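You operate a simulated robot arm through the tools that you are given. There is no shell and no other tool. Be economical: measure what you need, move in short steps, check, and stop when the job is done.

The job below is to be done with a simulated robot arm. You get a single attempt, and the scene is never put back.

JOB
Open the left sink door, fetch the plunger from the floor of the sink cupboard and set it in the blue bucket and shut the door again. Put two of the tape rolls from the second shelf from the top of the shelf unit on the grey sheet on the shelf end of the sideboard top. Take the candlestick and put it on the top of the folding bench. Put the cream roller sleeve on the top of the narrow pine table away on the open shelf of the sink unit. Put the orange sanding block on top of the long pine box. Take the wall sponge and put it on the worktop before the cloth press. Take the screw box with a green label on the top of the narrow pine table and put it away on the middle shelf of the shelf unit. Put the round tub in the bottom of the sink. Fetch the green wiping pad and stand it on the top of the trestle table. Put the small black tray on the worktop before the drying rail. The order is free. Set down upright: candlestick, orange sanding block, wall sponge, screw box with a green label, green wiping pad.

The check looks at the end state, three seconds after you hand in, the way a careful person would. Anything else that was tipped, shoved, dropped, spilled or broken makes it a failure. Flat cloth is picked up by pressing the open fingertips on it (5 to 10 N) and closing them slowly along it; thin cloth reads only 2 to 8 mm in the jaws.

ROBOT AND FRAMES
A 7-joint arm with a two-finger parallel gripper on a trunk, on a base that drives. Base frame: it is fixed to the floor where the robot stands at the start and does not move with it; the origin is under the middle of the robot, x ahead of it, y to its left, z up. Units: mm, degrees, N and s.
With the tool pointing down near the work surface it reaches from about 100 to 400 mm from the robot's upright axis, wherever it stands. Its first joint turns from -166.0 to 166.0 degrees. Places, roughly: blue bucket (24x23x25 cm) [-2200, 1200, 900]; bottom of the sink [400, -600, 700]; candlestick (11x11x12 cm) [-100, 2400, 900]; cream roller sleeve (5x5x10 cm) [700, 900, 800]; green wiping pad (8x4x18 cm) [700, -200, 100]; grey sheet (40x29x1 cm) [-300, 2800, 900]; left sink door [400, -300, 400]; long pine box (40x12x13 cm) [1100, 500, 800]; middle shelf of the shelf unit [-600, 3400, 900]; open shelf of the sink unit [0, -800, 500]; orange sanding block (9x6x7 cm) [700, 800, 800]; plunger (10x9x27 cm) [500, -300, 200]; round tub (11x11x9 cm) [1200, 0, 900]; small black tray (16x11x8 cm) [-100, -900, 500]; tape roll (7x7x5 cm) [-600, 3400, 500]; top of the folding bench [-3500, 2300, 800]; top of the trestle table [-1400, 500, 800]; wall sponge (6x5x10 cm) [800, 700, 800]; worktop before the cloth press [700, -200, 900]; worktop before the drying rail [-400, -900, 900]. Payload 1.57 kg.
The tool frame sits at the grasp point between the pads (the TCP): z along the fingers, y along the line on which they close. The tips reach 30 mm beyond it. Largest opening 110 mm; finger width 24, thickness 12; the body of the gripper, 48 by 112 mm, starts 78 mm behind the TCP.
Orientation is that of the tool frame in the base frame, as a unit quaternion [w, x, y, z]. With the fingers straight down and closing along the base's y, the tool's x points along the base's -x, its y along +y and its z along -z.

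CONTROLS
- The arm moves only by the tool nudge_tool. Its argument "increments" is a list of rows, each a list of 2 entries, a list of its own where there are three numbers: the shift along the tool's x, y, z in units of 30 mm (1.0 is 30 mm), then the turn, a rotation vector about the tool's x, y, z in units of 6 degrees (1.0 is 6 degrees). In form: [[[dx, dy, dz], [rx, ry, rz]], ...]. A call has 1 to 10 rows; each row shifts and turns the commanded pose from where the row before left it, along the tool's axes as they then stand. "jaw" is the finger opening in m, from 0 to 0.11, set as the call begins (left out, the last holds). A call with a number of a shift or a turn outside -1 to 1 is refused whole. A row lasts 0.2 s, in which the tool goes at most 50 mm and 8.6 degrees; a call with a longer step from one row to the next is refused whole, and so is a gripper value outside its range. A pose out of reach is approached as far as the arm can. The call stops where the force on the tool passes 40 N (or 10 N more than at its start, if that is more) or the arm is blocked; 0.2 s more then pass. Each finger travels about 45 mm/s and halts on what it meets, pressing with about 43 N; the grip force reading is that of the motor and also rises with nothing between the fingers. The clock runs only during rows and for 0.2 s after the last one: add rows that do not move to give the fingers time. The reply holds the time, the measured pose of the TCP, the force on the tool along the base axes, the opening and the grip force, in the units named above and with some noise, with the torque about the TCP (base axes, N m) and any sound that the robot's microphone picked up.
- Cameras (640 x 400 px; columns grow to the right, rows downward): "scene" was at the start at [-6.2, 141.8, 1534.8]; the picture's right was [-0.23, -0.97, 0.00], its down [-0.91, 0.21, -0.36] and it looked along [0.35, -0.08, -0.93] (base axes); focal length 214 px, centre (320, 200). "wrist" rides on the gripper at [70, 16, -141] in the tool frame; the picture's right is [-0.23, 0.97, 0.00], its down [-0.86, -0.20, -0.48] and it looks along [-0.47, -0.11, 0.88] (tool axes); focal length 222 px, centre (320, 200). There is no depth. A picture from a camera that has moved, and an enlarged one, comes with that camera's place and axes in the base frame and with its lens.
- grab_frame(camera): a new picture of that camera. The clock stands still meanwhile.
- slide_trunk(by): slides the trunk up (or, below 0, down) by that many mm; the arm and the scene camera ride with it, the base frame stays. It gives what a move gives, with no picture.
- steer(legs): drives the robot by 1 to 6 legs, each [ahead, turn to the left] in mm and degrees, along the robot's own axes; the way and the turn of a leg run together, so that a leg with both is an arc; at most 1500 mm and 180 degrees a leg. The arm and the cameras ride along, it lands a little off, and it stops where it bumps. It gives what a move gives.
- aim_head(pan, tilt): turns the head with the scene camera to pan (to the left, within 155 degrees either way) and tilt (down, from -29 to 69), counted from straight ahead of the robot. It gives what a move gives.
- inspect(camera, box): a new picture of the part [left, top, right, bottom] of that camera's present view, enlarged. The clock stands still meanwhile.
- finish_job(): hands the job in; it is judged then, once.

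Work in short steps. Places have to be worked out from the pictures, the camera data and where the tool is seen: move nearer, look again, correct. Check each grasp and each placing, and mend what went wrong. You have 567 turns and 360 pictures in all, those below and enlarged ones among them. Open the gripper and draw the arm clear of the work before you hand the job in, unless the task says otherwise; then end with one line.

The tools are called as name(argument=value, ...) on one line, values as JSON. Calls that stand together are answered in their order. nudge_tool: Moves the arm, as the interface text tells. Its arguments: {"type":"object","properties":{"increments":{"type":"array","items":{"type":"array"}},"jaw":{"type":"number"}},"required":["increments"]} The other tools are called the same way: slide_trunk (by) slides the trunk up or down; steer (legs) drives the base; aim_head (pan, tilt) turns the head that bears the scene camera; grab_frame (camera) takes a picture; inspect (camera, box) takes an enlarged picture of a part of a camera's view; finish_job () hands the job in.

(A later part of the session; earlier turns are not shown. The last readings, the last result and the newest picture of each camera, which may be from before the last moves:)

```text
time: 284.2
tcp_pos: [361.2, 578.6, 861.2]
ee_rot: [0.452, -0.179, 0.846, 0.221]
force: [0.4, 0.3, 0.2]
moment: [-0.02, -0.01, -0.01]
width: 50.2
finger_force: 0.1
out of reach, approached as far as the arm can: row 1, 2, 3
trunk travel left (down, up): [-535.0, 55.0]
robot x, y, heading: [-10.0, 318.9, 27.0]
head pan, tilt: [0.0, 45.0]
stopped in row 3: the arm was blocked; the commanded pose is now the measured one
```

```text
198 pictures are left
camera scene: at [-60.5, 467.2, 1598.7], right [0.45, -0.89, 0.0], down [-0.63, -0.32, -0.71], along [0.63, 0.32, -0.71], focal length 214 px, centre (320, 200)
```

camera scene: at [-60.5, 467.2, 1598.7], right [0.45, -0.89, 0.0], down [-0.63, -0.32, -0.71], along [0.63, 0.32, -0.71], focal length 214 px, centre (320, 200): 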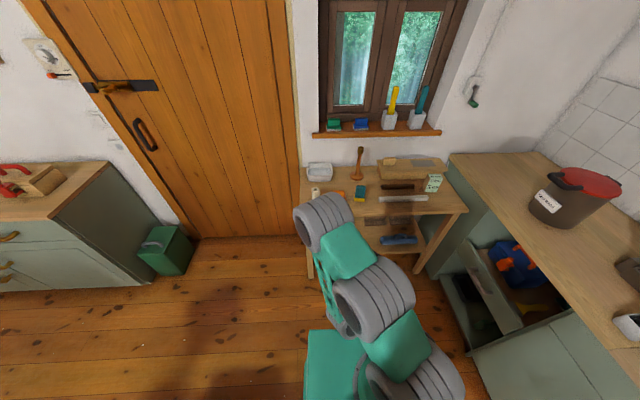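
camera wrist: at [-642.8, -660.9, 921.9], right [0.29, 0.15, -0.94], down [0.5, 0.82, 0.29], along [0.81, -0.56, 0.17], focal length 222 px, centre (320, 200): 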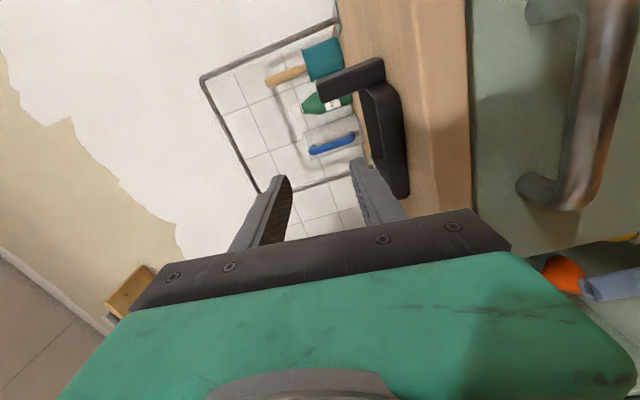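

The elbow is folded forward with the forearm tucked back. I'll probe which way frees it: first straight up.

nudge_tool(increments=[[[-0.8, 0, -0.6], [0, 0, 0]], [[-0.8, 0, -0.6], [0, 0, 0]], [[-0.8, 0, -0.6], [0, 0, 0]], [[-0.8, 0, -0.6], [0, 0, 0]]])

nudge_tool(increments=[[[0, 0, 0], [0, 0, -1]], [[0, 0, 0], [0, 0, -1]], [[0, 0, 0], [0, 0, -1]], [[0, 0, 0], [0, 0, -1]], [[0, 0, 0], [0, 0, -1]], [[0, 0, 0], [0, 0, -1]]])

```text
time: 285.4
tcp_pos: [341.4, 549.0, 920.0]
ee_rot: [0.471, -0.172, 0.83, 0.243]
force: [0.1, 0.1, 0.3]
moment: [-0.01, 0.0, 0.01]
width: 50.1
finger_force: 0.0
out of reach, approached as far as the arm can: row 1, 2, 3, 4
trunk travel left (down, up): [-535.0, 55.0]
robot x, y, heading: [-11.4, 319.9, 26.7]
head pan, tilt: [0.0, 45.0]
stopped in row 4: the arm was blocked; the commanded pose is now the measured one
```

```text
time: 286.8
tcp_pos: [340.6, 548.6, 919.8]
ee_rot: [0.522, -0.421, 0.737, 0.084]
force: [0.1, -0.6, -0.3]
moment: [0.01, 0.0, -0.01]
width: 50.2
finger_force: 0.1
trunk travel left (down, up): [-535.0, 55.0]
robot x, y, heading: [-4.6, 322.1, 26.9]
head pan, tilt: [0.0, 45.0]
```

aim_head(pan=-20, tilt=69)

grab_frame(camera="scene")

grab_frame(camera="wrist")

```text
time: 287.6
tcp_pos: [339.8, 548.3, 919.7]
ee_rot: [0.522, -0.419, 0.738, 0.085]
force: [0.4, 0.3, 0.6]
moment: [-0.01, 0.02, 0.01]
width: 50.0
finger_force: 0.0
trunk travel left (down, up): [-535.0, 55.0]
robot x, y, heading: [-6.1, 320.1, 27.1]
head pan, tilt: [-20.0, 68.8]
```

```text
197 pictures are left
camera scene: at [-77.5, 437.3, 1569.9], right [0.12, -0.99, 0.0], down [-0.92, -0.11, -0.36], along [0.36, 0.04, -0.93], focal length 214 px, centre (320, 200)
```

scene: 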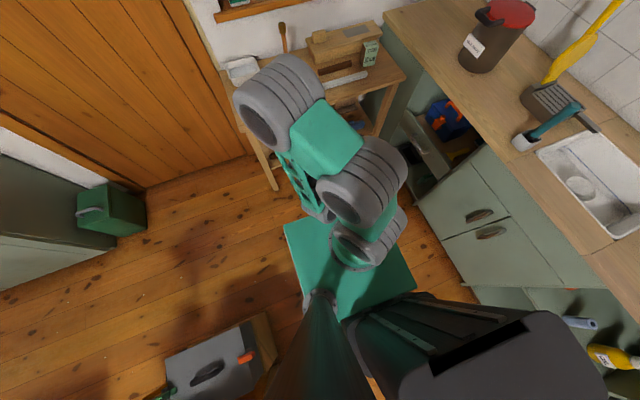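

```text
196 pictures are left
camera wrist: at [223.1, 441.6, 919.2], right [-0.67, 0.74, -0.11], down [-0.11, 0.06, 0.99], along [0.74, 0.67, 0.04], focal length 222 px, centre (320, 200)
```

wrist: 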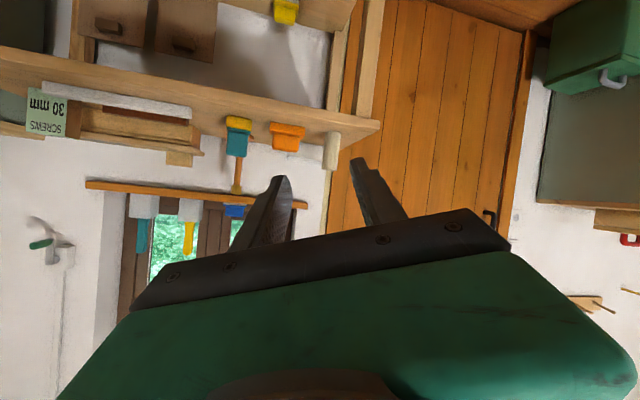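

The hand is tucked behind the elbow close to the plate. I'll try slow, small forward-up steps.

nudge_tool(increments=[[[-0.1, 0, 0.2], [0, 0, 0]], [[-0.1, 0, 0.2], [0, 0, 0]], [[-0.1, 0, 0.2], [0, 0, 0]], [[-0.1, 0, 0.2], [0, 0, 0]], [[-0.1, 0, 0.2], [0, 0, 0]], [[-0.1, 0, 0.2], [0, 0, 0]], [[-0.1, 0, 0.2], [0, 0, 0]], [[-0.1, 0, 0.2], [0, 0, 0]], [[-0.1, 0, 0.2], [0, 0, 0]], [[-0.1, 0, 0.2], [0, 0, 0]]])

```text
time: 289.9
tcp_pos: [368.6, 587.9, 894.7]
ee_rot: [0.524, -0.419, 0.737, 0.084]
force: [0.4, -0.2, -0.2]
moment: [0.01, 0.02, 0.03]
width: 50.2
finger_force: 0.2
out of reach, approached as far as the arm can: row 4, 5, 6, 7, 8, 9, 10
trunk travel left (down, up): [-535.0, 55.0]
robot x, y, heading: [-9.1, 321.1, 27.1]
head pan, tilt: [-20.0, 68.8]
```

nudge_tool(increments=[[[-0.25, -0.1, -0.13], [0, 0, 0]], [[-0.25, -0.1, -0.13], [0, 0, 0]], [[-0.25, -0.1, -0.13], [0, 0, 0]], [[-0.25, -0.1, -0.13], [0, 0, 0]], [[-0.25, -0.1, -0.13], [0, 0, 0]], [[-0.25, -0.1, -0.13], [0, 0, 0]], [[-0.25, -0.1, -0.13], [0, 0, 0]], [[-0.25, -0.1, -0.13], [0, 0, 0]], [[-0.25, -0.1, -0.13], [0, 0, 0]], [[-0.25, -0.1, -0.13], [0, 0, 0]]])

nudge_tool(increments=[[[-0.2, -0.2, 0.5], [0, 0, 0]], [[-0.2, -0.2, 0.5], [0, 0, 0]], [[-0.2, -0.2, 0.5], [0, 0, 0]], [[-0.2, -0.2, 0.5], [0, 0, 0]], [[-0.2, -0.2, 0.5], [0, 0, 0]], [[-0.2, -0.2, 0.5], [0, 0, 0]], [[-0.2, -0.2, 0.5], [0, 0, 0]], [[-0.2, -0.2, 0.5], [0, 0, 0]], [[-0.2, -0.2, 0.5], [0, 0, 0]], [[-0.2, -0.2, 0.5], [0, 0, 0]]])

```text
time: 292.1
tcp_pos: [337.8, 561.0, 924.6]
ee_rot: [0.524, -0.419, 0.737, 0.085]
force: [0.1, -0.5, -0.5]
moment: [0.04, 0.02, 0.02]
width: 50.1
finger_force: 0.0
out of reach, approached as far as the arm can: row 1, 2, 3, 4, 5, 6, 7, 8, 9, 10
trunk travel left (down, up): [-535.0, 55.0]
robot x, y, heading: [-9.6, 317.5, 26.8]
head pan, tilt: [-20.0, 68.8]
```

```text
time: 294.2
tcp_pos: [398.4, 589.6, 857.7]
ee_rot: [0.524, -0.419, 0.736, 0.085]
force: [-0.2, 0.4, -1.0]
moment: [0.02, 0.04, 0.0]
width: 50.3
finger_force: 0.0
out of reach, approached as far as the arm can: row 1, 2, 3, 4, 5, 6, 7, 8, 9, 10
trunk travel left (down, up): [-535.0, 55.0]
robot x, y, heading: [-6.7, 321.2, 26.7]
head pan, tilt: [-20.0, 68.8]
```

nudge_tool(increments=[[[0, 0, 0], [0.21, -0.44, -0.09]], [[0, 0, 0], [0.21, -0.44, -0.09]], [[0, 0, 0], [0.21, -0.44, -0.09]], [[0, 0, 0], [0.21, -0.44, -0.09]], [[0, 0, 0], [0.21, -0.44, -0.09]], [[0, 0, 0], [0.21, -0.44, -0.09]]])

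nudge_tool(increments=[[[-0.33, -0.34, 0.88], [0, 0, 0]], [[-0.33, -0.34, 0.88], [0, 0, 0]], [[-0.33, -0.34, 0.88], [0, 0, 0]], [[-0.33, -0.34, 0.88], [0, 0, 0]]])

```text
time: 295.6
tcp_pos: [402.7, 586.8, 858.8]
ee_rot: [0.628, -0.394, 0.666, 0.078]
force: [0.2, -0.2, -0.5]
moment: [-0.01, -0.04, -0.03]
width: 49.9
finger_force: 0.0
out of reach, approached as far as the arm can: row 2, 3
trunk travel left (down, up): [-535.0, 55.0]
robot x, y, heading: [-9.7, 321.2, 26.9]
head pan, tilt: [-20.0, 68.8]
```

```text
time: 296.6
tcp_pos: [486.6, 628.1, 885.4]
ee_rot: [0.627, -0.394, 0.667, 0.078]
force: [-0.8, -0.1, 0.5]
moment: [-0.03, 0.06, -0.01]
width: 49.9
finger_force: 0.1
out of reach, approached as far as the arm can: row 4
trunk travel left (down, up): [-535.0, 55.0]
robot x, y, heading: [-11.9, 319.5, 27.1]
head pan, tilt: [-20.0, 68.8]
```

Pitching up freed the arm. Extending further forward.

nudge_tool(increments=[[[-0.3, -0.3, 0.85], [0.1, -0.2, 0]], [[-0.3, -0.3, 0.85], [0.1, -0.2, 0]], [[-0.3, -0.3, 0.85], [0, 0, 0]], [[-0.3, -0.3, 0.85], [0, 0, 0]], [[-0.3, -0.3, 0.85], [0, 0, 0]], [[-0.3, -0.3, 0.85], [0, 0, 0]], [[-0.3, -0.3, 0.85], [0, 0, 0]], [[-0.3, -0.3, 0.85], [0, 0, 0]]])

nudge_tool(increments=[[[0, 0, 0], [0, 0, 1]], [[0, 0, 0], [0, 0, 1]], [[0, 0, 0], [0, 0, 1]], [[0, 0, 0], [0, 0, 1]], [[0, 0, 0], [0, 0, 1]], [[0, 0, 0], [0, 0, 1]]])

grab_frame(camera="scene")

```text
time: 298.4
tcp_pos: [506.4, 630.5, 883.9]
ee_rot: [0.646, -0.385, 0.654, 0.08]
force: [-0.7, -0.2, -0.3]
moment: [0.0, 0.0, 0.0]
width: 50.1
finger_force: 0.0
out of reach, approached as far as the arm can: row 1, 2, 3, 4, 5, 6, 7, 8
trunk travel left (down, up): [-535.0, 55.0]
robot x, y, heading: [-9.9, 320.4, 27.2]
head pan, tilt: [-20.0, 68.8]
```

```text
time: 299.9
tcp_pos: [505.9, 630.4, 883.9]
ee_rot: [0.589, -0.164, 0.742, 0.276]
force: [0.1, 0.1, -0.5]
moment: [-0.01, -0.02, 0.04]
width: 50.2
finger_force: 0.1
trunk travel left (down, up): [-535.0, 55.0]
robot x, y, heading: [-12.8, 317.4, 27.0]
head pan, tilt: [-20.0, 68.8]
```

```text
195 pictures are left
camera scene: at [-77.5, 437.3, 1569.8], right [0.12, -0.99, 0.0], down [-0.93, -0.11, -0.36], along [0.36, 0.04, -0.93], focal length 214 px, centre (320, 200)
```

scene: 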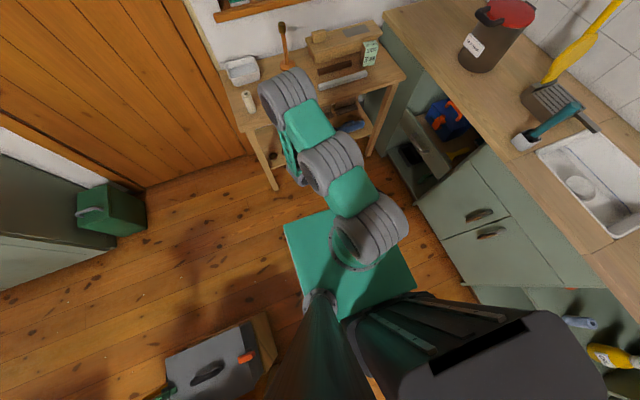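

nudge_tool(increments=[[[0.3, 0, 0.8], [0, 0, 0]], [[0.3, 0, 0.8], [0, 0, 0]], [[0.3, 0, 0.8], [0, 0, 0]], [[0.3, 0, 0.8], [0, 0, 0]]])

nudge_tool(increments=[[[0.8, 0, 0.2], [0, 0, 0]], [[0.8, 0, 0.2], [0, 0, 0]], [[0.8, 0, 0.2], [0, 0, 0]], [[0.8, 0, 0.2], [0, 0, 0]]])

```text
time: 300.9
tcp_pos: [510.3, 640.2, 857.1]
ee_rot: [0.589, -0.165, 0.741, 0.276]
force: [1.1, -0.6, 0.4]
moment: [-0.01, -0.03, -0.02]
width: 50.1
finger_force: 0.1
out of reach, approached as far as the arm can: row 1, 2, 3, 4
trunk travel left (down, up): [-535.0, 55.0]
robot x, y, heading: [-8.8, 323.3, 27.0]
head pan, tilt: [-20.0, 68.8]
```

```text
time: 301.9
tcp_pos: [506.2, 662.4, 761.7]
ee_rot: [0.589, -0.165, 0.742, 0.276]
force: [-0.2, -0.3, -0.1]
moment: [0.0, 0.0, -0.02]
width: 49.8
finger_force: 0.0
trunk travel left (down, up): [-535.0, 55.0]
robot x, y, heading: [-13.5, 317.5, 26.6]
head pan, tilt: [-20.0, 68.8]
```

Down works. Now pitch down here in moderate steps.

nudge_tool(increments=[[[0, 0, 0], [0, 0.6, 0]], [[0, 0, 0], [0, 0.6, 0]], [[0, 0, 0], [0, 0.6, 0]], [[0, 0, 0], [0, 0.6, 0]], [[0, 0, 0], [0, 0.6, 0]], [[0, 0, 0], [0, 0.6, 0]], [[0, 0, 0], [0, 0.6, 0]], [[0, 0, 0], [0, 0.6, 0]]])

grab_frame(camera="scene")

```text
time: 303.6
tcp_pos: [500.8, 628.8, 721.5]
ee_rot: [0.425, -0.168, 0.87, 0.184]
force: [0.1, 0.0, -0.3]
moment: [-0.03, 0.0, 0.02]
width: 50.0
finger_force: 0.0
out of reach, approached as far as the arm can: row 1, 2, 3, 4, 5
trunk travel left (down, up): [-535.0, 55.0]
robot x, y, heading: [-8.3, 320.1, 27.0]
head pan, tilt: [-20.0, 68.8]
```

```text
194 pictures are left
camera scene: at [-77.6, 437.2, 1569.8], right [0.12, -0.99, 0.0], down [-0.93, -0.11, -0.36], along [0.36, 0.04, -0.93], focal length 214 px, centre (320, 200)
```

scene: 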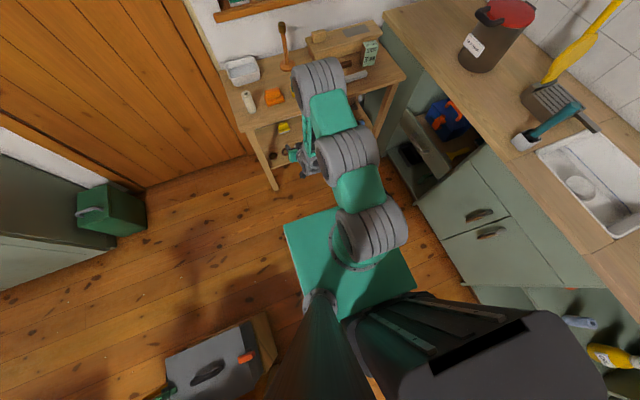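

Unwinding well. Continue pitching down.

nudge_tool(increments=[[[0, 0, 0], [0, 0.8, 0]], [[0, 0, 0], [0, 0.8, 0]], [[0, 0, 0], [0, 0.8, 0]], [[0, 0, 0], [0, 0.8, 0]], [[0, 0, 0], [0, 0.8, 0]], [[0, 0, 0], [0, 0.8, 0]], [[0, 0, 0], [0, 0.8, 0]], [[0, 0, 0], [0, 0.8, 0]], [[0, 0, 0], [0, 0.8, 0]], [[0, 0, 0], [0, 0.8, 0]]])

grab_frame(camera="scene")

```text
time: 305.9
tcp_pos: [501.3, 627.2, 721.3]
ee_rot: [0.035, -0.227, 0.968, 0.099]
force: [-0.3, 1.1, 0.4]
moment: [-0.02, 0.0, 0.0]
width: 50.1
finger_force: 0.0
trunk travel left (down, up): [-535.0, 55.0]
robot x, y, heading: [-8.2, 321.5, 27.1]
head pan, tilt: [-20.0, 68.8]
```

```text
193 pictures are left
camera scene: at [-77.4, 437.3, 1569.8], right [0.12, -0.99, 0.0], down [-0.93, -0.11, -0.36], along [0.36, 0.04, -0.93], focal length 214 px, centre (320, 200)
```

scene: 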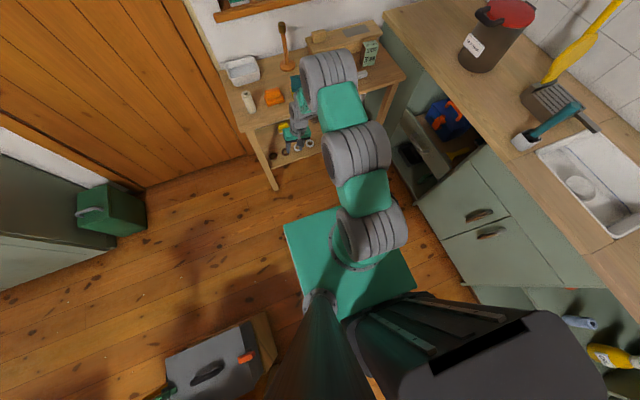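

Tool is down again. Raising it 300 mm to bring the elbow back to its normal place.

nudge_tool(increments=[[[0, 0, -1], [0, 0, 0]], [[0, 0, -1], [0, 0, 0]], [[0, 0, -1], [0, 0, 0]], [[0, 0, -1], [0, 0, 0]], [[0, 0, -1], [0, 0, 0]], [[0, 0, -1], [0, 0, 0]], [[0, 0, -1], [0, 0, 0]], [[0, 0, -1], [0, 0, 0]], [[0, 0, -1], [0, 0, 0]], [[0, 0, -1], [0, 0, 0]]])

grab_frame(camera="scene")

```text
time: 308.1
tcp_pos: [495.2, 566.1, 1014.9]
ee_rot: [0.036, -0.227, 0.968, 0.1]
force: [-0.6, -0.4, -0.3]
moment: [0.0, 0.02, 0.01]
width: 50.1
finger_force: 0.1
trunk travel left (down, up): [-535.0, 55.0]
robot x, y, heading: [-12.0, 320.7, 27.0]
head pan, tilt: [-20.0, 68.8]
```

```text
192 pictures are left
camera scene: at [-77.6, 437.1, 1569.8], right [0.12, -0.99, 0.0], down [-0.93, -0.11, -0.36], along [0.36, 0.04, -0.93], focal length 214 px, centre (320, 200)
```

scene: 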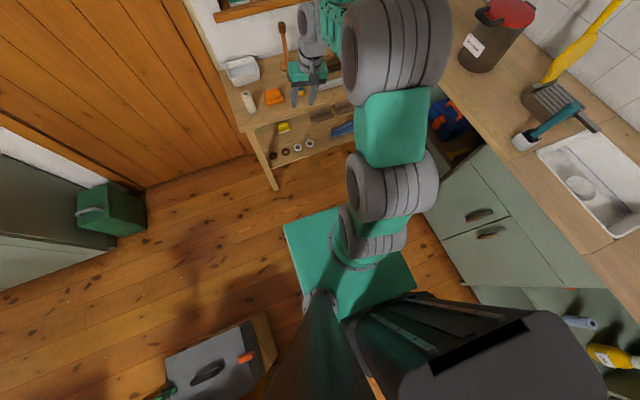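

Normal posture again. I'll straighten the tool and drive up to the pine table.

nudge_tool(increments=[[[0, 0, 0], [0.7, 0, 0]], [[0, 0, 0], [0.7, 0, 0]], [[0, 0, 0], [0.6, 0, 0]]], jaw=0.1)

steer(legs=[[0, 2.3], [300, 0]])

aim_head(pan=0, tilt=60)

grab_frame(camera="scene")

grab_frame(camera="wrist")

```text
time: 308.9
tcp_pos: [495.3, 566.0, 1015.5]
ee_rot: [0.059, -0.222, 0.973, -0.003]
force: [0.3, 1.1, -0.4]
moment: [0.04, 0.0, 0.03]
width: 100.0
finger_force: 0.0
trunk travel left (down, up): [-535.0, 55.0]
robot x, y, heading: [-8.8, 320.1, 27.2]
head pan, tilt: [-20.0, 68.8]
```

```text
time: 311.3
tcp_pos: [748.7, 729.9, 1014.6]
ee_rot: [0.059, -0.241, 0.969, -0.001]
force: [-0.2, 0.3, 0.5]
moment: [0.0, 0.03, -0.02]
width: 100.3
finger_force: 0.2
trunk travel left (down, up): [-535.0, 55.0]
robot x, y, heading: [252.6, 466.2, 29.3]
head pan, tilt: [-20.0, 68.8]
```

```text
time: 312.1
tcp_pos: [748.7, 729.3, 1015.2]
ee_rot: [0.058, -0.24, 0.969, -0.001]
force: [0.2, 0.1, -0.3]
moment: [-0.03, 0.01, -0.02]
width: 100.0
finger_force: 0.0
trunk travel left (down, up): [-535.0, 55.0]
robot x, y, heading: [252.8, 461.7, 28.9]
head pan, tilt: [0.0, 60.0]
```

```text
191 pictures are left
camera scene: at [183.9, 604.6, 1579.2], right [0.48, -0.87, 0.0], down [-0.76, -0.42, -0.5], along [0.44, 0.24, -0.87], focal length 214 px, centre (320, 200)
```

scene: 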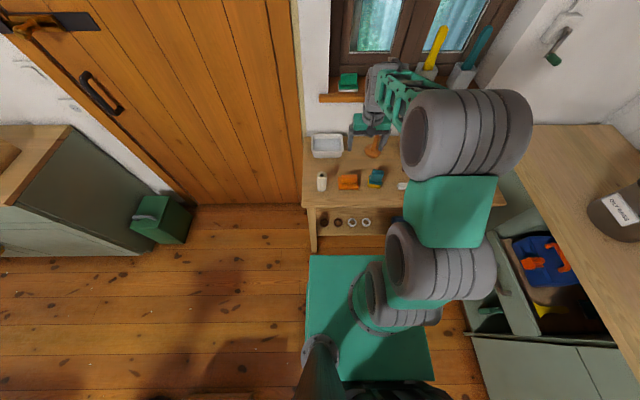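

```text
190 pictures are left
camera wrist: at [664.0, 707.7, 1147.7], right [-0.25, 0.97, 0.0], down [0.79, 0.21, 0.58], along [0.56, 0.14, -0.82], focal length 222 px, centre (320, 200)
```

wrist: 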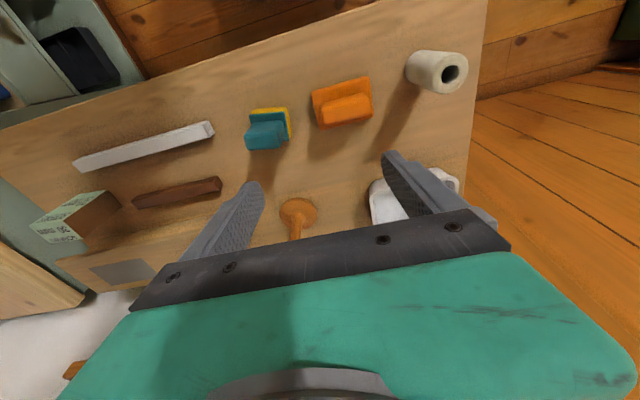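

Excellent view of the tabletop. I'll zoom on the blocks.

inspect(camera="wrist", box=[220, 40, 480, 200])

inspect(camera="wrist", box=[0, 110, 240, 300])

```text
2.46 times, centred on (350, 120) of wrist
camera zoom: at [664.0, 707.7, 1147.7], right [-0.25, 0.97, 0.0], down [0.79, 0.21, 0.58], along [0.56, 0.14, -0.82], focal length 547 px, centre (246, 397)
```

zoom: 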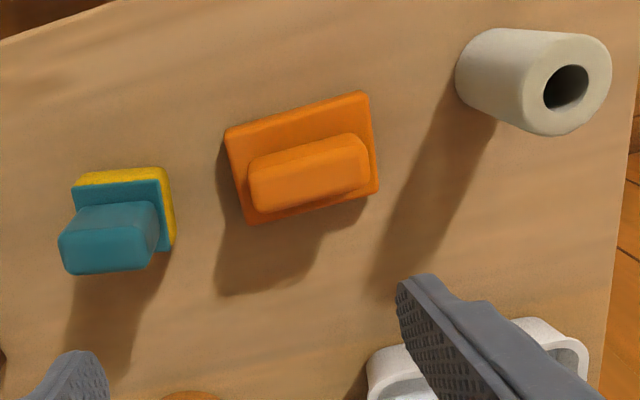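

```text
2.11 times, centred on (120, 205) of wrist
camera zoom: at [664.0, 707.7, 1147.7], right [-0.25, 0.97, 0.0], down [0.79, 0.21, 0.58], along [0.56, 0.14, -0.82], focal length 468 px, centre (741, 190)
```

zoom: 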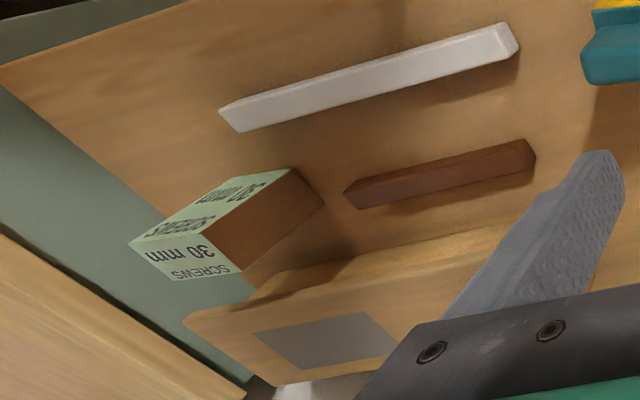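

The orange block's handle bar (28 mm wide) runs along the tool's y. I'll roll the hand 90° and move over it.

nudge_tool(increments=[[[0, 0, 0], [0, 0, 1]], [[0, 0, 0], [0, 0, 1]], [[0, 0, 0], [0, 0, 1]], [[0, 0, 0], [0, 0, 1]], [[0, 0, 0], [0, 0, 1]], [[0, 0, 0], [0, 0, 1]], [[0, 0, 0], [0, 0, 1]], [[0, 0, 0], [0, 0, 1]]], jaw=0.07)

nudge_tool(increments=[[[0, 0, 0], [0, 0, 1]], [[0, 0, 0], [0, 0, 1]], [[0, 0, 0], [0, 0, 1]], [[0, 0, 0], [0, 0, 1]], [[0, 0, 0], [0, 0, 1]], [[0, 0, 0], [0, 0, 1]], [[0, 0, 0], [0, 0, 1]]])

grab_frame(camera="wrist")

```text
time: 313.9
tcp_pos: [749.3, 729.2, 1014.6]
ee_rot: [0.055, 0.175, 0.983, 0.023]
force: [-0.3, -0.6, 0.7]
moment: [0.0, -0.02, -0.01]
width: 69.9
finger_force: 0.0
trunk travel left (down, up): [-535.0, 55.0]
robot x, y, heading: [255.1, 465.5, 29.0]
head pan, tilt: [0.0, 60.0]
```

```text
time: 315.5
tcp_pos: [748.6, 729.9, 1013.5]
ee_rot: [0.044, 0.516, 0.854, 0.041]
force: [-1.0, -0.3, 0.4]
moment: [0.01, 0.03, 0.03]
width: 70.0
finger_force: 0.0
trunk travel left (down, up): [-535.0, 55.0]
robot x, y, heading: [249.3, 468.3, 29.2]
head pan, tilt: [0.0, 60.0]
```

```text
187 pictures are left
camera wrist: at [714.5, 794.7, 1155.6], right [0.96, 0.25, 0.12], down [0.17, -0.86, 0.48], along [0.22, -0.44, -0.87], focal length 222 px, centre (320, 200)
```

wrist: 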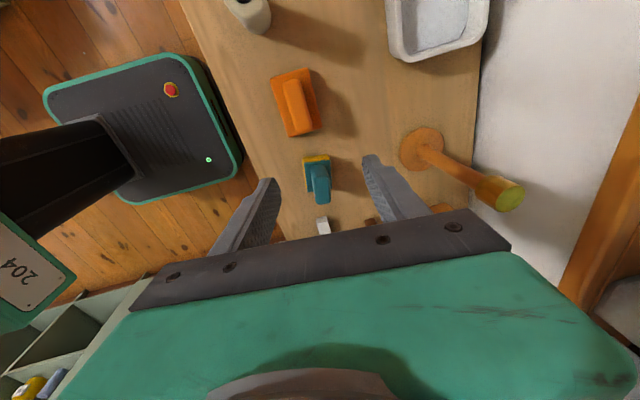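

Handle centre at about (729,762). Move above it and descend to z≈865 for a check.

nudge_tool(increments=[[[0.61, -0.05, 0], [0.55, 0, 0]], [[0.61, -0.05, 0], [0.55, 0, 0]], [[0, 0, 1], [0, 0, 0]], [[0, 0, 1], [0, 0, 0]], [[0, 0, 1], [0, 0, 0]], [[0, 0, 1], [0, 0, 0]], [[0, 0, 1], [0, 0, 0]]])

grab_frame(camera="wrist")

```text
time: 317.1
tcp_pos: [731.3, 757.8, 861.7]
ee_rot: [0.014, 0.518, 0.855, -0.009]
force: [0.1, -0.2, 0.6]
moment: [-0.01, 0.0, 0.01]
width: 70.2
finger_force: 0.1
trunk travel left (down, up): [-535.0, 55.0]
robot x, y, heading: [252.7, 467.3, 29.0]
head pan, tilt: [0.0, 60.0]
```

```text
186 pictures are left
camera wrist: at [711.6, 829.6, 1002.4], right [0.97, 0.25, 0.01], down [0.21, -0.84, 0.51], along [0.13, -0.49, -0.86], focal length 222 px, centre (320, 200)
```

wrist: 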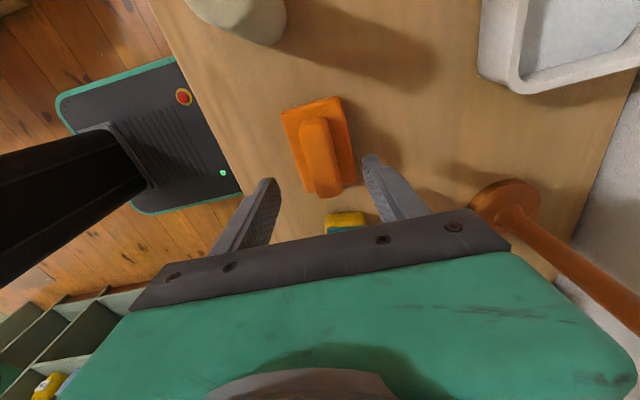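

Aligned; shift 9 mm left, lower to z≈812 and close.

nudge_tool(increments=[[[0.3, 0, 0.6], [0, 0, 0]], [[0, 0, 0.6], [0, 0, 0]], [[0, 0, 0.45], [0, 0, 0]]])

nudge_tool(increments=[[[0, 0, 0], [0, 0, 0]], [[0, 0, 0], [0, 0, 0]], [[0, 0, 0], [0, 0, 0]], [[0, 0, 0], [0, 0, 0]]], jaw=0.0)

grab_frame(camera="wrist")

```text
time: 317.9
tcp_pos: [727.6, 763.0, 813.5]
ee_rot: [0.013, 0.517, 0.856, -0.008]
force: [-0.2, 0.7, -0.3]
moment: [-0.01, -0.03, 0.02]
width: 69.8
finger_force: 0.0
trunk travel left (down, up): [-535.0, 55.0]
robot x, y, heading: [253.7, 465.7, 29.0]
head pan, tilt: [0.0, 60.0]
```

```text
time: 318.9
tcp_pos: [726.9, 761.8, 814.5]
ee_rot: [0.014, 0.517, 0.856, -0.008]
force: [1.9, 0.1, 0.2]
moment: [0.04, -0.09, 0.01]
width: 25.7
finger_force: 25.9
trunk travel left (down, up): [-535.0, 55.0]
robot x, y, heading: [254.9, 464.4, 28.9]
head pan, tilt: [0.0, 60.0]
```

```text
185 pictures are left
camera wrist: at [707.7, 835.9, 953.9], right [0.97, 0.25, 0.01], down [0.21, -0.84, 0.51], along [0.13, -0.49, -0.86], focal length 222 px, centre (320, 200)
```

wrist: 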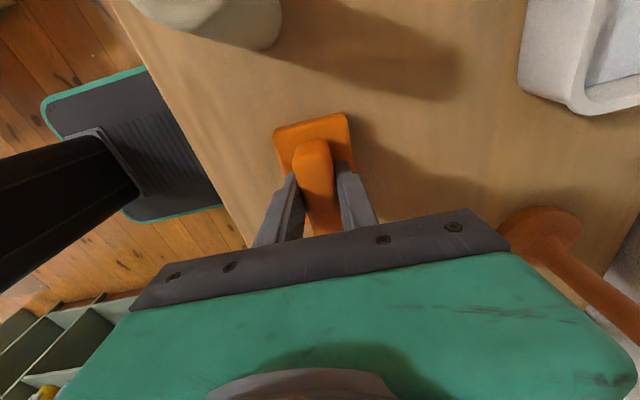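

Gripped at 25.7 mm. Lifting to z≈1030 and driving round so the long pine box comes within reach.

nudge_tool(increments=[[[0, 0, -0.6], [0, 0, 0]], [[0, 0, -1], [0, 0, 0]], [[0, 0, -1], [0, 0, 0]], [[0, 0, -1], [0, 0, 0]], [[0, 0, -1], [0, 0, 0]], [[0, 0, -1], [0, 0, 0]], [[0, 0, -1], [0, 0, 0]], [[0, 0, -0.6], [0, 0, 0]]])

steer(legs=[[-140, 0], [0, -50], [300, 0], [0, 50]])

grab_frame(camera="wrist")

grab_frame(camera="scene")

```text
time: 320.7
tcp_pos: [727.0, 770.7, 1030.5]
ee_rot: [0.013, 0.517, 0.856, -0.007]
force: [-0.4, 0.1, -1.0]
moment: [0.02, 0.0, 0.01]
width: 25.4
finger_force: 36.5
trunk travel left (down, up): [-535.0, 55.0]
robot x, y, heading: [256.5, 467.2, 29.0]
head pan, tilt: [0.0, 60.0]
```

```text
time: 328.2
tcp_pos: [887.4, 590.1, 1030.5]
ee_rot: [0.013, 0.517, 0.856, -0.009]
force: [-0.4, 0.0, -1.2]
moment: [-0.06, -0.01, 0.04]
width: 25.6
finger_force: 36.8
trunk travel left (down, up): [-535.0, 55.0]
robot x, y, heading: [416.7, 291.3, 28.7]
head pan, tilt: [0.0, 60.0]
```

```text
184 pictures are left
camera wrist: at [868.6, 662.7, 1169.9], right [0.97, 0.25, 0.01], down [0.21, -0.84, 0.51], along [0.13, -0.49, -0.86], focal length 222 px, centre (320, 200)
```

wrist: 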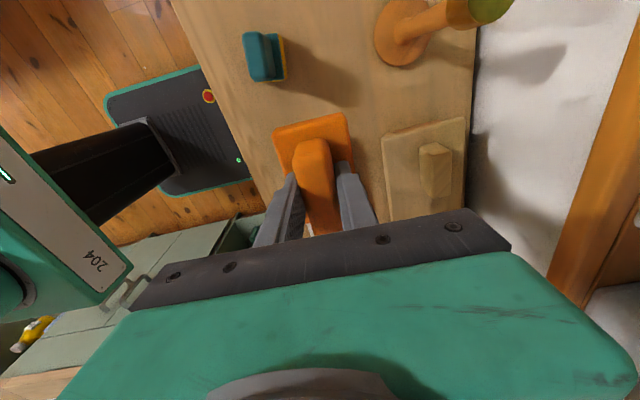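

```text
183 pictures are left
camera scene: at [345.0, 426.3, 1579.2], right [0.48, -0.88, 0.0], down [-0.76, -0.42, -0.5], along [0.44, 0.24, -0.87], focal length 214 px, centre (320, 200)
```

scene: 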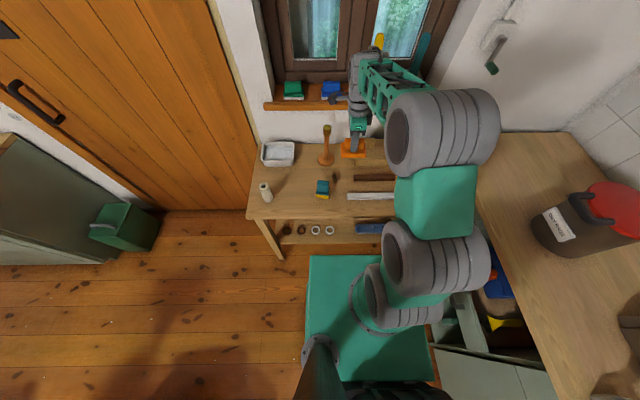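

The box's left end is at n≈-57 with a small pine block on it, and a grey patch starts near n 110. I'll roll back 90° and move nearer to see the free top area.

nudge_tool(increments=[[[0, 0, 0], [0, 0, -1]], [[0, 0, 0], [0, 0, -1]], [[0, 0, 0], [0, 0, -1]], [[0, 0, 0], [0, 0, -1]], [[0, 0, 0], [0, 0, -1]], [[0, 0, 0], [0, 0, -1]], [[0, 0, 0], [0, 0, -1]], [[0, 0, 0], [0, 0, -1]], [[0, 0, 0], [0, 0, -1]], [[0, 0, 0], [0, 0, -1]]])

nudge_tool(increments=[[[0, 0, 0], [0, 0, -1]], [[0, 0, 0], [0, 0, -1]], [[0, 0, 0], [0, 0, -1]], [[0, 0, 0], [0, 0, -1]], [[0, 0, 0], [0, 0, -0.8]], [[0, -1, 0], [0, 0, 0]], [[0, -1, 0], [0, 0, 0]], [[0, -1, 0], [0, 0, 0]], [[0, -1, 0], [0, 0, 0]]])

grab_frame(camera="wrist")

```text
time: 330.4
tcp_pos: [888.0, 590.5, 1028.4]
ee_rot: [0.007, 0.021, 1.0, -0.015]
force: [0.8, 0.2, -1.1]
moment: [-0.01, 0.01, 0.01]
width: 25.5
finger_force: 36.5
trunk travel left (down, up): [-535.0, 55.0]
robot x, y, heading: [412.3, 285.9, 28.9]
head pan, tilt: [0.0, 60.0]
```

```text
time: 332.4
tcp_pos: [941.9, 483.2, 1033.6]
ee_rot: [0.004, -0.229, 0.973, -0.015]
force: [-0.9, 0.0, -0.8]
moment: [0.01, 0.0, 0.0]
width: 25.4
finger_force: 36.9
trunk travel left (down, up): [-535.0, 55.0]
robot x, y, heading: [412.4, 285.9, 28.9]
head pan, tilt: [0.0, 60.0]
```

```text
182 pictures are left
camera wrist: at [870.4, 469.7, 1175.3], right [-0.23, 0.97, -0.03], down [0.85, 0.22, 0.48], along [0.48, 0.09, -0.87], focal length 222 px, centre (320, 200)
```

wrist: 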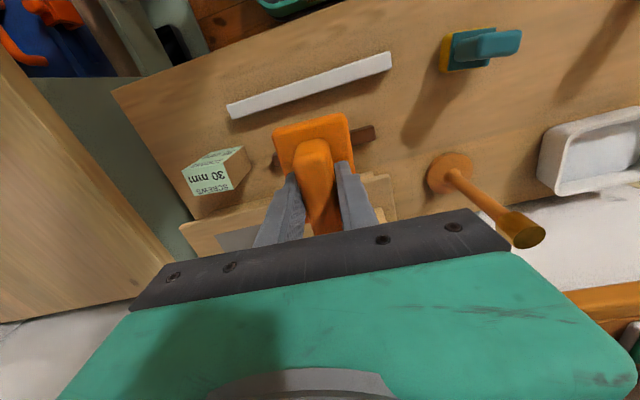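

nudge_tool(increments=[[[-0.94, -0.09, 0], [0, 0, 0]], [[-0.94, -0.09, 0], [0, 0, 0]], [[-0.94, -0.09, 0], [0, 0, 0]], [[-0.94, -0.09, 0], [0, 0, 0]], [[-0.94, -0.09, 0], [0, 0, 0]]])

grab_frame(camera="wrist")

inspect(camera="scene", box=[240, 20, 500, 220])

```text
time: 333.6
tcp_pos: [1072.8, 534.2, 1032.7]
ee_rot: [0.004, -0.228, 0.974, -0.015]
force: [1.0, 0.5, -0.3]
moment: [0.0, -0.02, 0.0]
width: 25.3
finger_force: 36.7
trunk travel left (down, up): [-535.0, 55.0]
robot x, y, heading: [416.3, 287.6, 28.8]
head pan, tilt: [0.0, 60.0]
```

```text
181 pictures are left
camera wrist: at [1002.5, 521.7, 1174.0], right [-0.23, 0.97, -0.03], down [0.85, 0.22, 0.48], along [0.48, 0.09, -0.87], focal length 222 px, centre (320, 200)
```

wrist: 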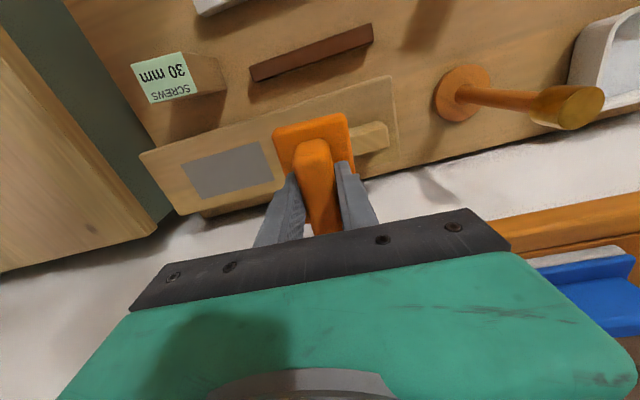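

```text
2.00 times, centred on (370, 120) of scene
camera zoom: at [345.8, 426.5, 1579.2], right [0.48, -0.88, 0.0], down [-0.76, -0.42, -0.5], along [0.44, 0.24, -0.87], focal length 429 px, centre (220, 360)
```

zoom: 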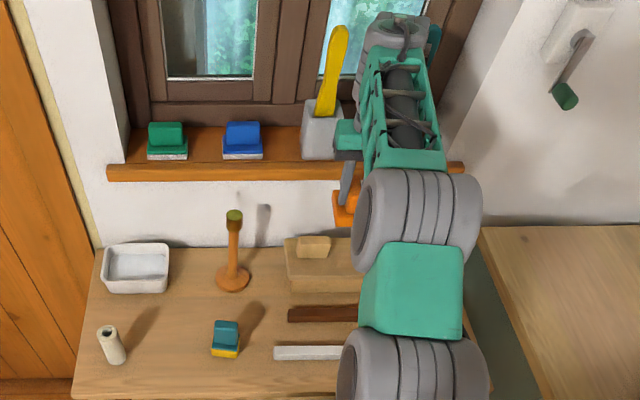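

Free box top spans n 26–139 between the small block and the grey patch, u 1146–1255. I'll centre at (1199, 82) and lower.

nudge_tool(increments=[[[-0.09, -0.77, 0], [0, 0, 0]], [[0, 0, 1], [0, 0, 0]], [[0, 0, 1], [0, 0, 0]]])

grab_frame(camera="wrist")

```text
time: 334.4
tcp_pos: [1086.8, 511.8, 974.4]
ee_rot: [0.004, -0.228, 0.974, -0.015]
force: [-0.9, 0.2, 0.1]
moment: [-0.01, 0.02, 0.0]
width: 25.5
finger_force: 37.0
trunk travel left (down, up): [-535.0, 55.0]
robot x, y, heading: [416.6, 289.4, 29.1]
head pan, tilt: [0.0, 60.0]
```

```text
179 pictures are left
camera wrist: at [1015.3, 499.0, 1116.7], right [-0.23, 0.97, -0.03], down [0.85, 0.22, 0.48], along [0.48, 0.09, -0.87], focal length 222 px, centre (320, 200)
```

wrist: 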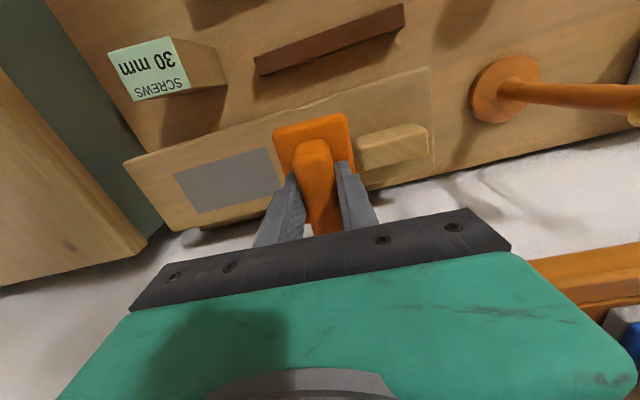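

Fits between. Shift 6 mm away from the small block and lower to contact.

nudge_tool(increments=[[[0, -0.2, 0.4], [0, 0, 0]], [[0, 0, 0.2], [0, 0, 0]], [[0, 0, 0.15], [0, 0, 0]], [[0, 0, 0.15], [0, 0, 0]], [[0, 0, 0.15], [0, 0, 0]], [[0, 0, 0.15], [0, 0, 0]]])

```text
time: 335.9
tcp_pos: [1090.6, 504.6, 938.1]
ee_rot: [0.004, -0.228, 0.974, -0.015]
force: [-0.5, 0.0, -1.1]
moment: [-0.03, -0.02, 0.0]
width: 25.5
finger_force: 37.0
trunk travel left (down, up): [-535.0, 55.0]
robot x, y, heading: [417.9, 288.3, 28.9]
head pan, tilt: [0.0, 60.0]
```

nudge_tool(increments=[[[0, 0, 0.12], [0, 0, 0]], [[0, 0, 0.12], [0, 0, 0]], [[0, 0, 0.12], [0, 0, 0]], [[0, 0, 0.12], [0, 0, 0]]])

grab_frame(camera="wrist")

```text
time: 336.9
tcp_pos: [1091.3, 506.7, 924.3]
ee_rot: [0.004, -0.229, 0.973, -0.016]
force: [1.3, -0.7, -0.8]
moment: [0.02, 0.03, 0.03]
width: 25.4
finger_force: 36.7
trunk travel left (down, up): [-535.0, 55.0]
robot x, y, heading: [414.8, 290.6, 28.9]
head pan, tilt: [0.0, 60.0]
```

```text
178 pictures are left
camera wrist: at [1019.6, 492.2, 1066.2], right [-0.23, 0.97, -0.03], down [0.85, 0.22, 0.48], along [0.48, 0.09, -0.87], focal length 222 px, centre (320, 200)
```

wrist: 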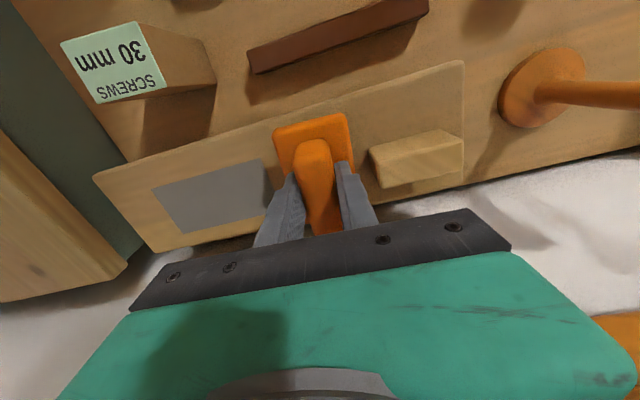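

nudge_tool(increments=[[[0, 0, 0.25], [0, 0, 0]], [[0, 0, 0.25], [0, 0, 0]], [[0, 0, 0.2], [0, 0, 0]], [[0, 0, 0.2], [0, 0, 0]], [[0, 0, 0.2], [0, 0, 0]]])

grab_frame(camera="wrist")

```text
time: 338.1
tcp_pos: [1090.7, 504.6, 899.2]
ee_rot: [0.011, -0.228, 0.973, -0.015]
force: [-7.4, -3.7, 31.2]
moment: [1.25, -0.53, 0.2]
width: 25.7
finger_force: 37.1
trunk travel left (down, up): [-535.0, 55.0]
robot x, y, heading: [407.8, 290.4, 28.9]
head pan, tilt: [0.0, 60.0]
```

```text
177 pictures are left
camera wrist: at [1018.5, 490.6, 1040.7], right [-0.23, 0.97, -0.03], down [0.84, 0.21, 0.49], along [0.49, 0.09, -0.87], focal length 222 px, centre (320, 200)
```

wrist: 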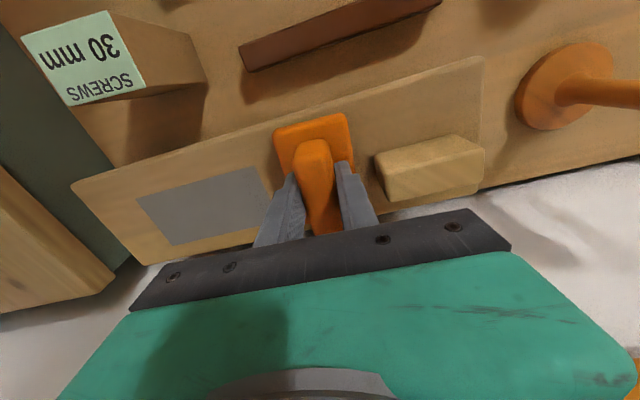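

Contact at z≈901. The block's front is flush with the box's front edge; I'll lift slightly, move it 14 mm inwards, and set it down again.

nudge_tool(increments=[[[0, 0, -0.5], [0, 0, 0]], [[-0.47, 0, 0], [0, 0, 0]], [[0, 0, 0.2], [0, 0, 0]], [[0, 0, 0.1], [0, 0, 0]], [[0, 0, 0.1], [0, 0, 0]]])

```text
time: 339.2
tcp_pos: [1103.4, 512.5, 899.7]
ee_rot: [0.008, -0.229, 0.973, -0.015]
force: [-6.7, 1.5, 24.4]
moment: [1.22, -0.27, 0.32]
width: 25.4
finger_force: 36.8
trunk travel left (down, up): [-535.0, 55.0]
robot x, y, heading: [413.6, 282.8, 28.7]
head pan, tilt: [0.0, 60.0]
```

nudge_tool(increments=[[[0, 0, -0.1], [0, 0, 0]], [[0, 0, 0], [0, 0, 0]]])

nudge_tool(increments=[[[0, 0, 0], [0, 0, 0]], [[0, 0, 0], [0, 0, 0]], [[0, 0, -0.5], [0, 0, 0]], [[0, 0, -1], [0, 0, 0]], [[0, 0, -1], [0, 0, 0]], [[0, 0, -1], [0, 0, 0]]], jaw=0.05)

grab_frame(camera="wrist")

```text
time: 339.9
tcp_pos: [1102.6, 510.8, 900.5]
ee_rot: [0.006, -0.228, 0.973, -0.015]
force: [-2.1, 3.2, 22.5]
moment: [1.24, -0.56, 0.21]
width: 25.4
finger_force: 37.2
trunk travel left (down, up): [-535.0, 55.0]
robot x, y, heading: [412.9, 288.0, 28.8]
head pan, tilt: [0.0, 60.0]
```

```text
time: 341.2
tcp_pos: [1101.5, 516.0, 1002.6]
ee_rot: [0.003, -0.229, 0.973, -0.016]
force: [0.1, -0.2, -0.2]
moment: [0.01, 0.01, -0.01]
width: 50.1
finger_force: 0.0
trunk travel left (down, up): [-535.0, 55.0]
robot x, y, heading: [413.9, 290.1, 29.0]
head pan, tilt: [0.0, 60.0]
```

```text
176 pictures are left
camera wrist: at [1030.4, 502.2, 1144.4], right [-0.23, 0.97, -0.03], down [0.85, 0.22, 0.48], along [0.48, 0.09, -0.88], focal length 222 px, centre (320, 200)
```

wrist: 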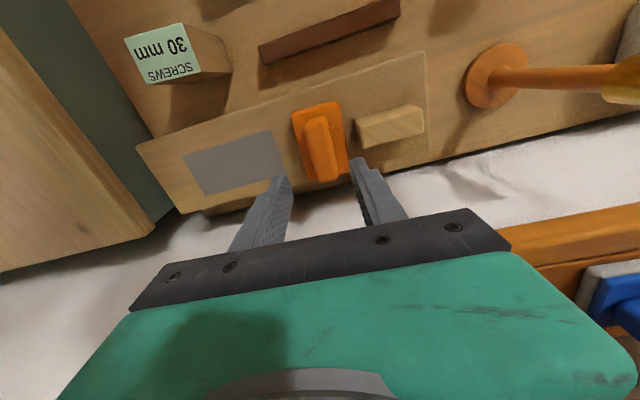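

The orange block sits upright on the pine box. Next the wall sponge at about (788,657): move over it.

nudge_tool(increments=[[[0.8, 0.98, 0], [0, 0, 0]], [[0.8, 0.98, 0], [0, 0, 0]], [[0.8, 0.98, 0], [0, 0, 0]], [[0.8, 0.98, 0], [0, 0, 0]], [[0.8, 0.98, 0], [0, 0, 0]], [[0.8, 0.98, 0], [0, 0, 0]], [[0.8, 0.98, 0], [0, 0, 0]], [[0.8, 0.98, 0], [0, 0, 0]], [[0.8, 0.98, 0], [0, 0, 0]]], jaw=0.1)

nudge_tool(increments=[[[0, 0, 1], [0, 0, 0]], [[0, 0, 1], [0, 0, 0]], [[0, 0, 0.5], [0, 0, 0]]])

grab_frame(camera="wrist")

```text
time: 343.2
tcp_pos: [790.0, 657.5, 994.7]
ee_rot: [0.004, -0.229, 0.973, -0.016]
force: [-0.1, -0.4, -0.2]
moment: [-0.02, 0.03, 0.01]
width: 99.9
finger_force: 0.1
trunk travel left (down, up): [-535.0, 55.0]
robot x, y, heading: [413.9, 285.4, 28.8]
head pan, tilt: [0.0, 60.0]
```

```text
time: 344.1
tcp_pos: [792.3, 653.0, 918.9]
ee_rot: [0.004, -0.229, 0.973, -0.015]
force: [0.0, 0.3, 0.1]
moment: [0.04, 0.01, -0.01]
width: 99.7
finger_force: 0.1
trunk travel left (down, up): [-535.0, 55.0]
robot x, y, heading: [416.4, 288.0, 29.0]
head pan, tilt: [0.0, 60.0]
```

```text
175 pictures are left
camera wrist: at [721.3, 640.6, 1060.9], right [-0.23, 0.97, -0.03], down [0.85, 0.21, 0.48], along [0.48, 0.09, -0.87], focal length 222 px, centre (320, 200)
```

wrist: 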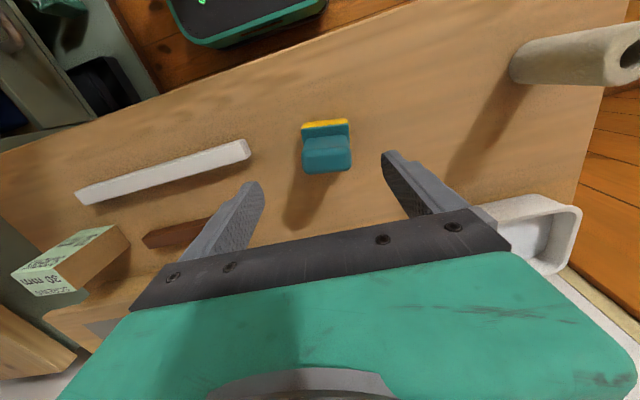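

Sponge handle top at about (788,658,854). Lower over it and grip.

nudge_tool(increments=[[[0.04, 0.2, 0.8], [0, 0, 0]], [[0, 0, 0.8], [0, 0, 0]], [[0, 0, 0.8], [0, 0, 0]]])

nudge_tool(increments=[[[0, 0, 0], [0, 0, 0]], [[0, 0, 0], [0, 0, 0]], [[0, 0, 0], [0, 0, 0]], [[0, 0, 0], [0, 0, 0]]], jaw=0.03)

grab_frame(camera="wrist")

```text
time: 344.9
tcp_pos: [787.5, 656.4, 845.8]
ee_rot: [0.004, -0.228, 0.973, -0.015]
force: [0.4, 0.9, -0.2]
moment: [-0.01, -0.02, -0.02]
width: 99.7
finger_force: 0.1
trunk travel left (down, up): [-535.0, 55.0]
robot x, y, heading: [415.6, 289.4, 29.0]
head pan, tilt: [0.0, 60.0]
```

```text
time: 345.9
tcp_pos: [788.6, 656.9, 846.5]
ee_rot: [0.003, -0.228, 0.974, -0.015]
force: [0.4, 0.0, 0.3]
moment: [0.01, -0.04, 0.02]
width: 50.3
finger_force: 22.8
trunk travel left (down, up): [-535.0, 55.0]
robot x, y, heading: [413.6, 290.4, 28.7]
head pan, tilt: [0.0, 60.0]
```

```text
174 pictures are left
camera wrist: at [717.2, 643.6, 988.4], right [-0.23, 0.97, -0.03], down [0.85, 0.22, 0.48], along [0.48, 0.09, -0.87], focal length 222 px, centre (320, 200)
```

wrist: 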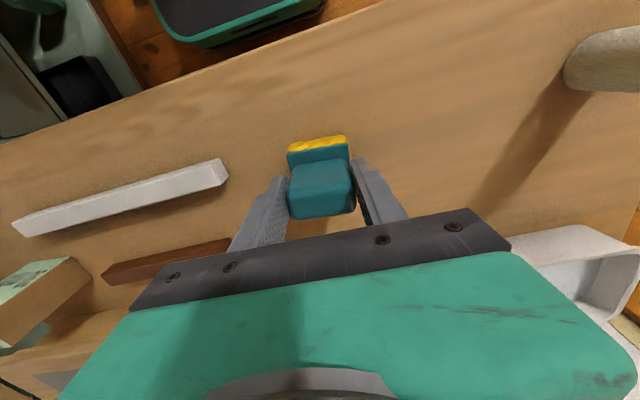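

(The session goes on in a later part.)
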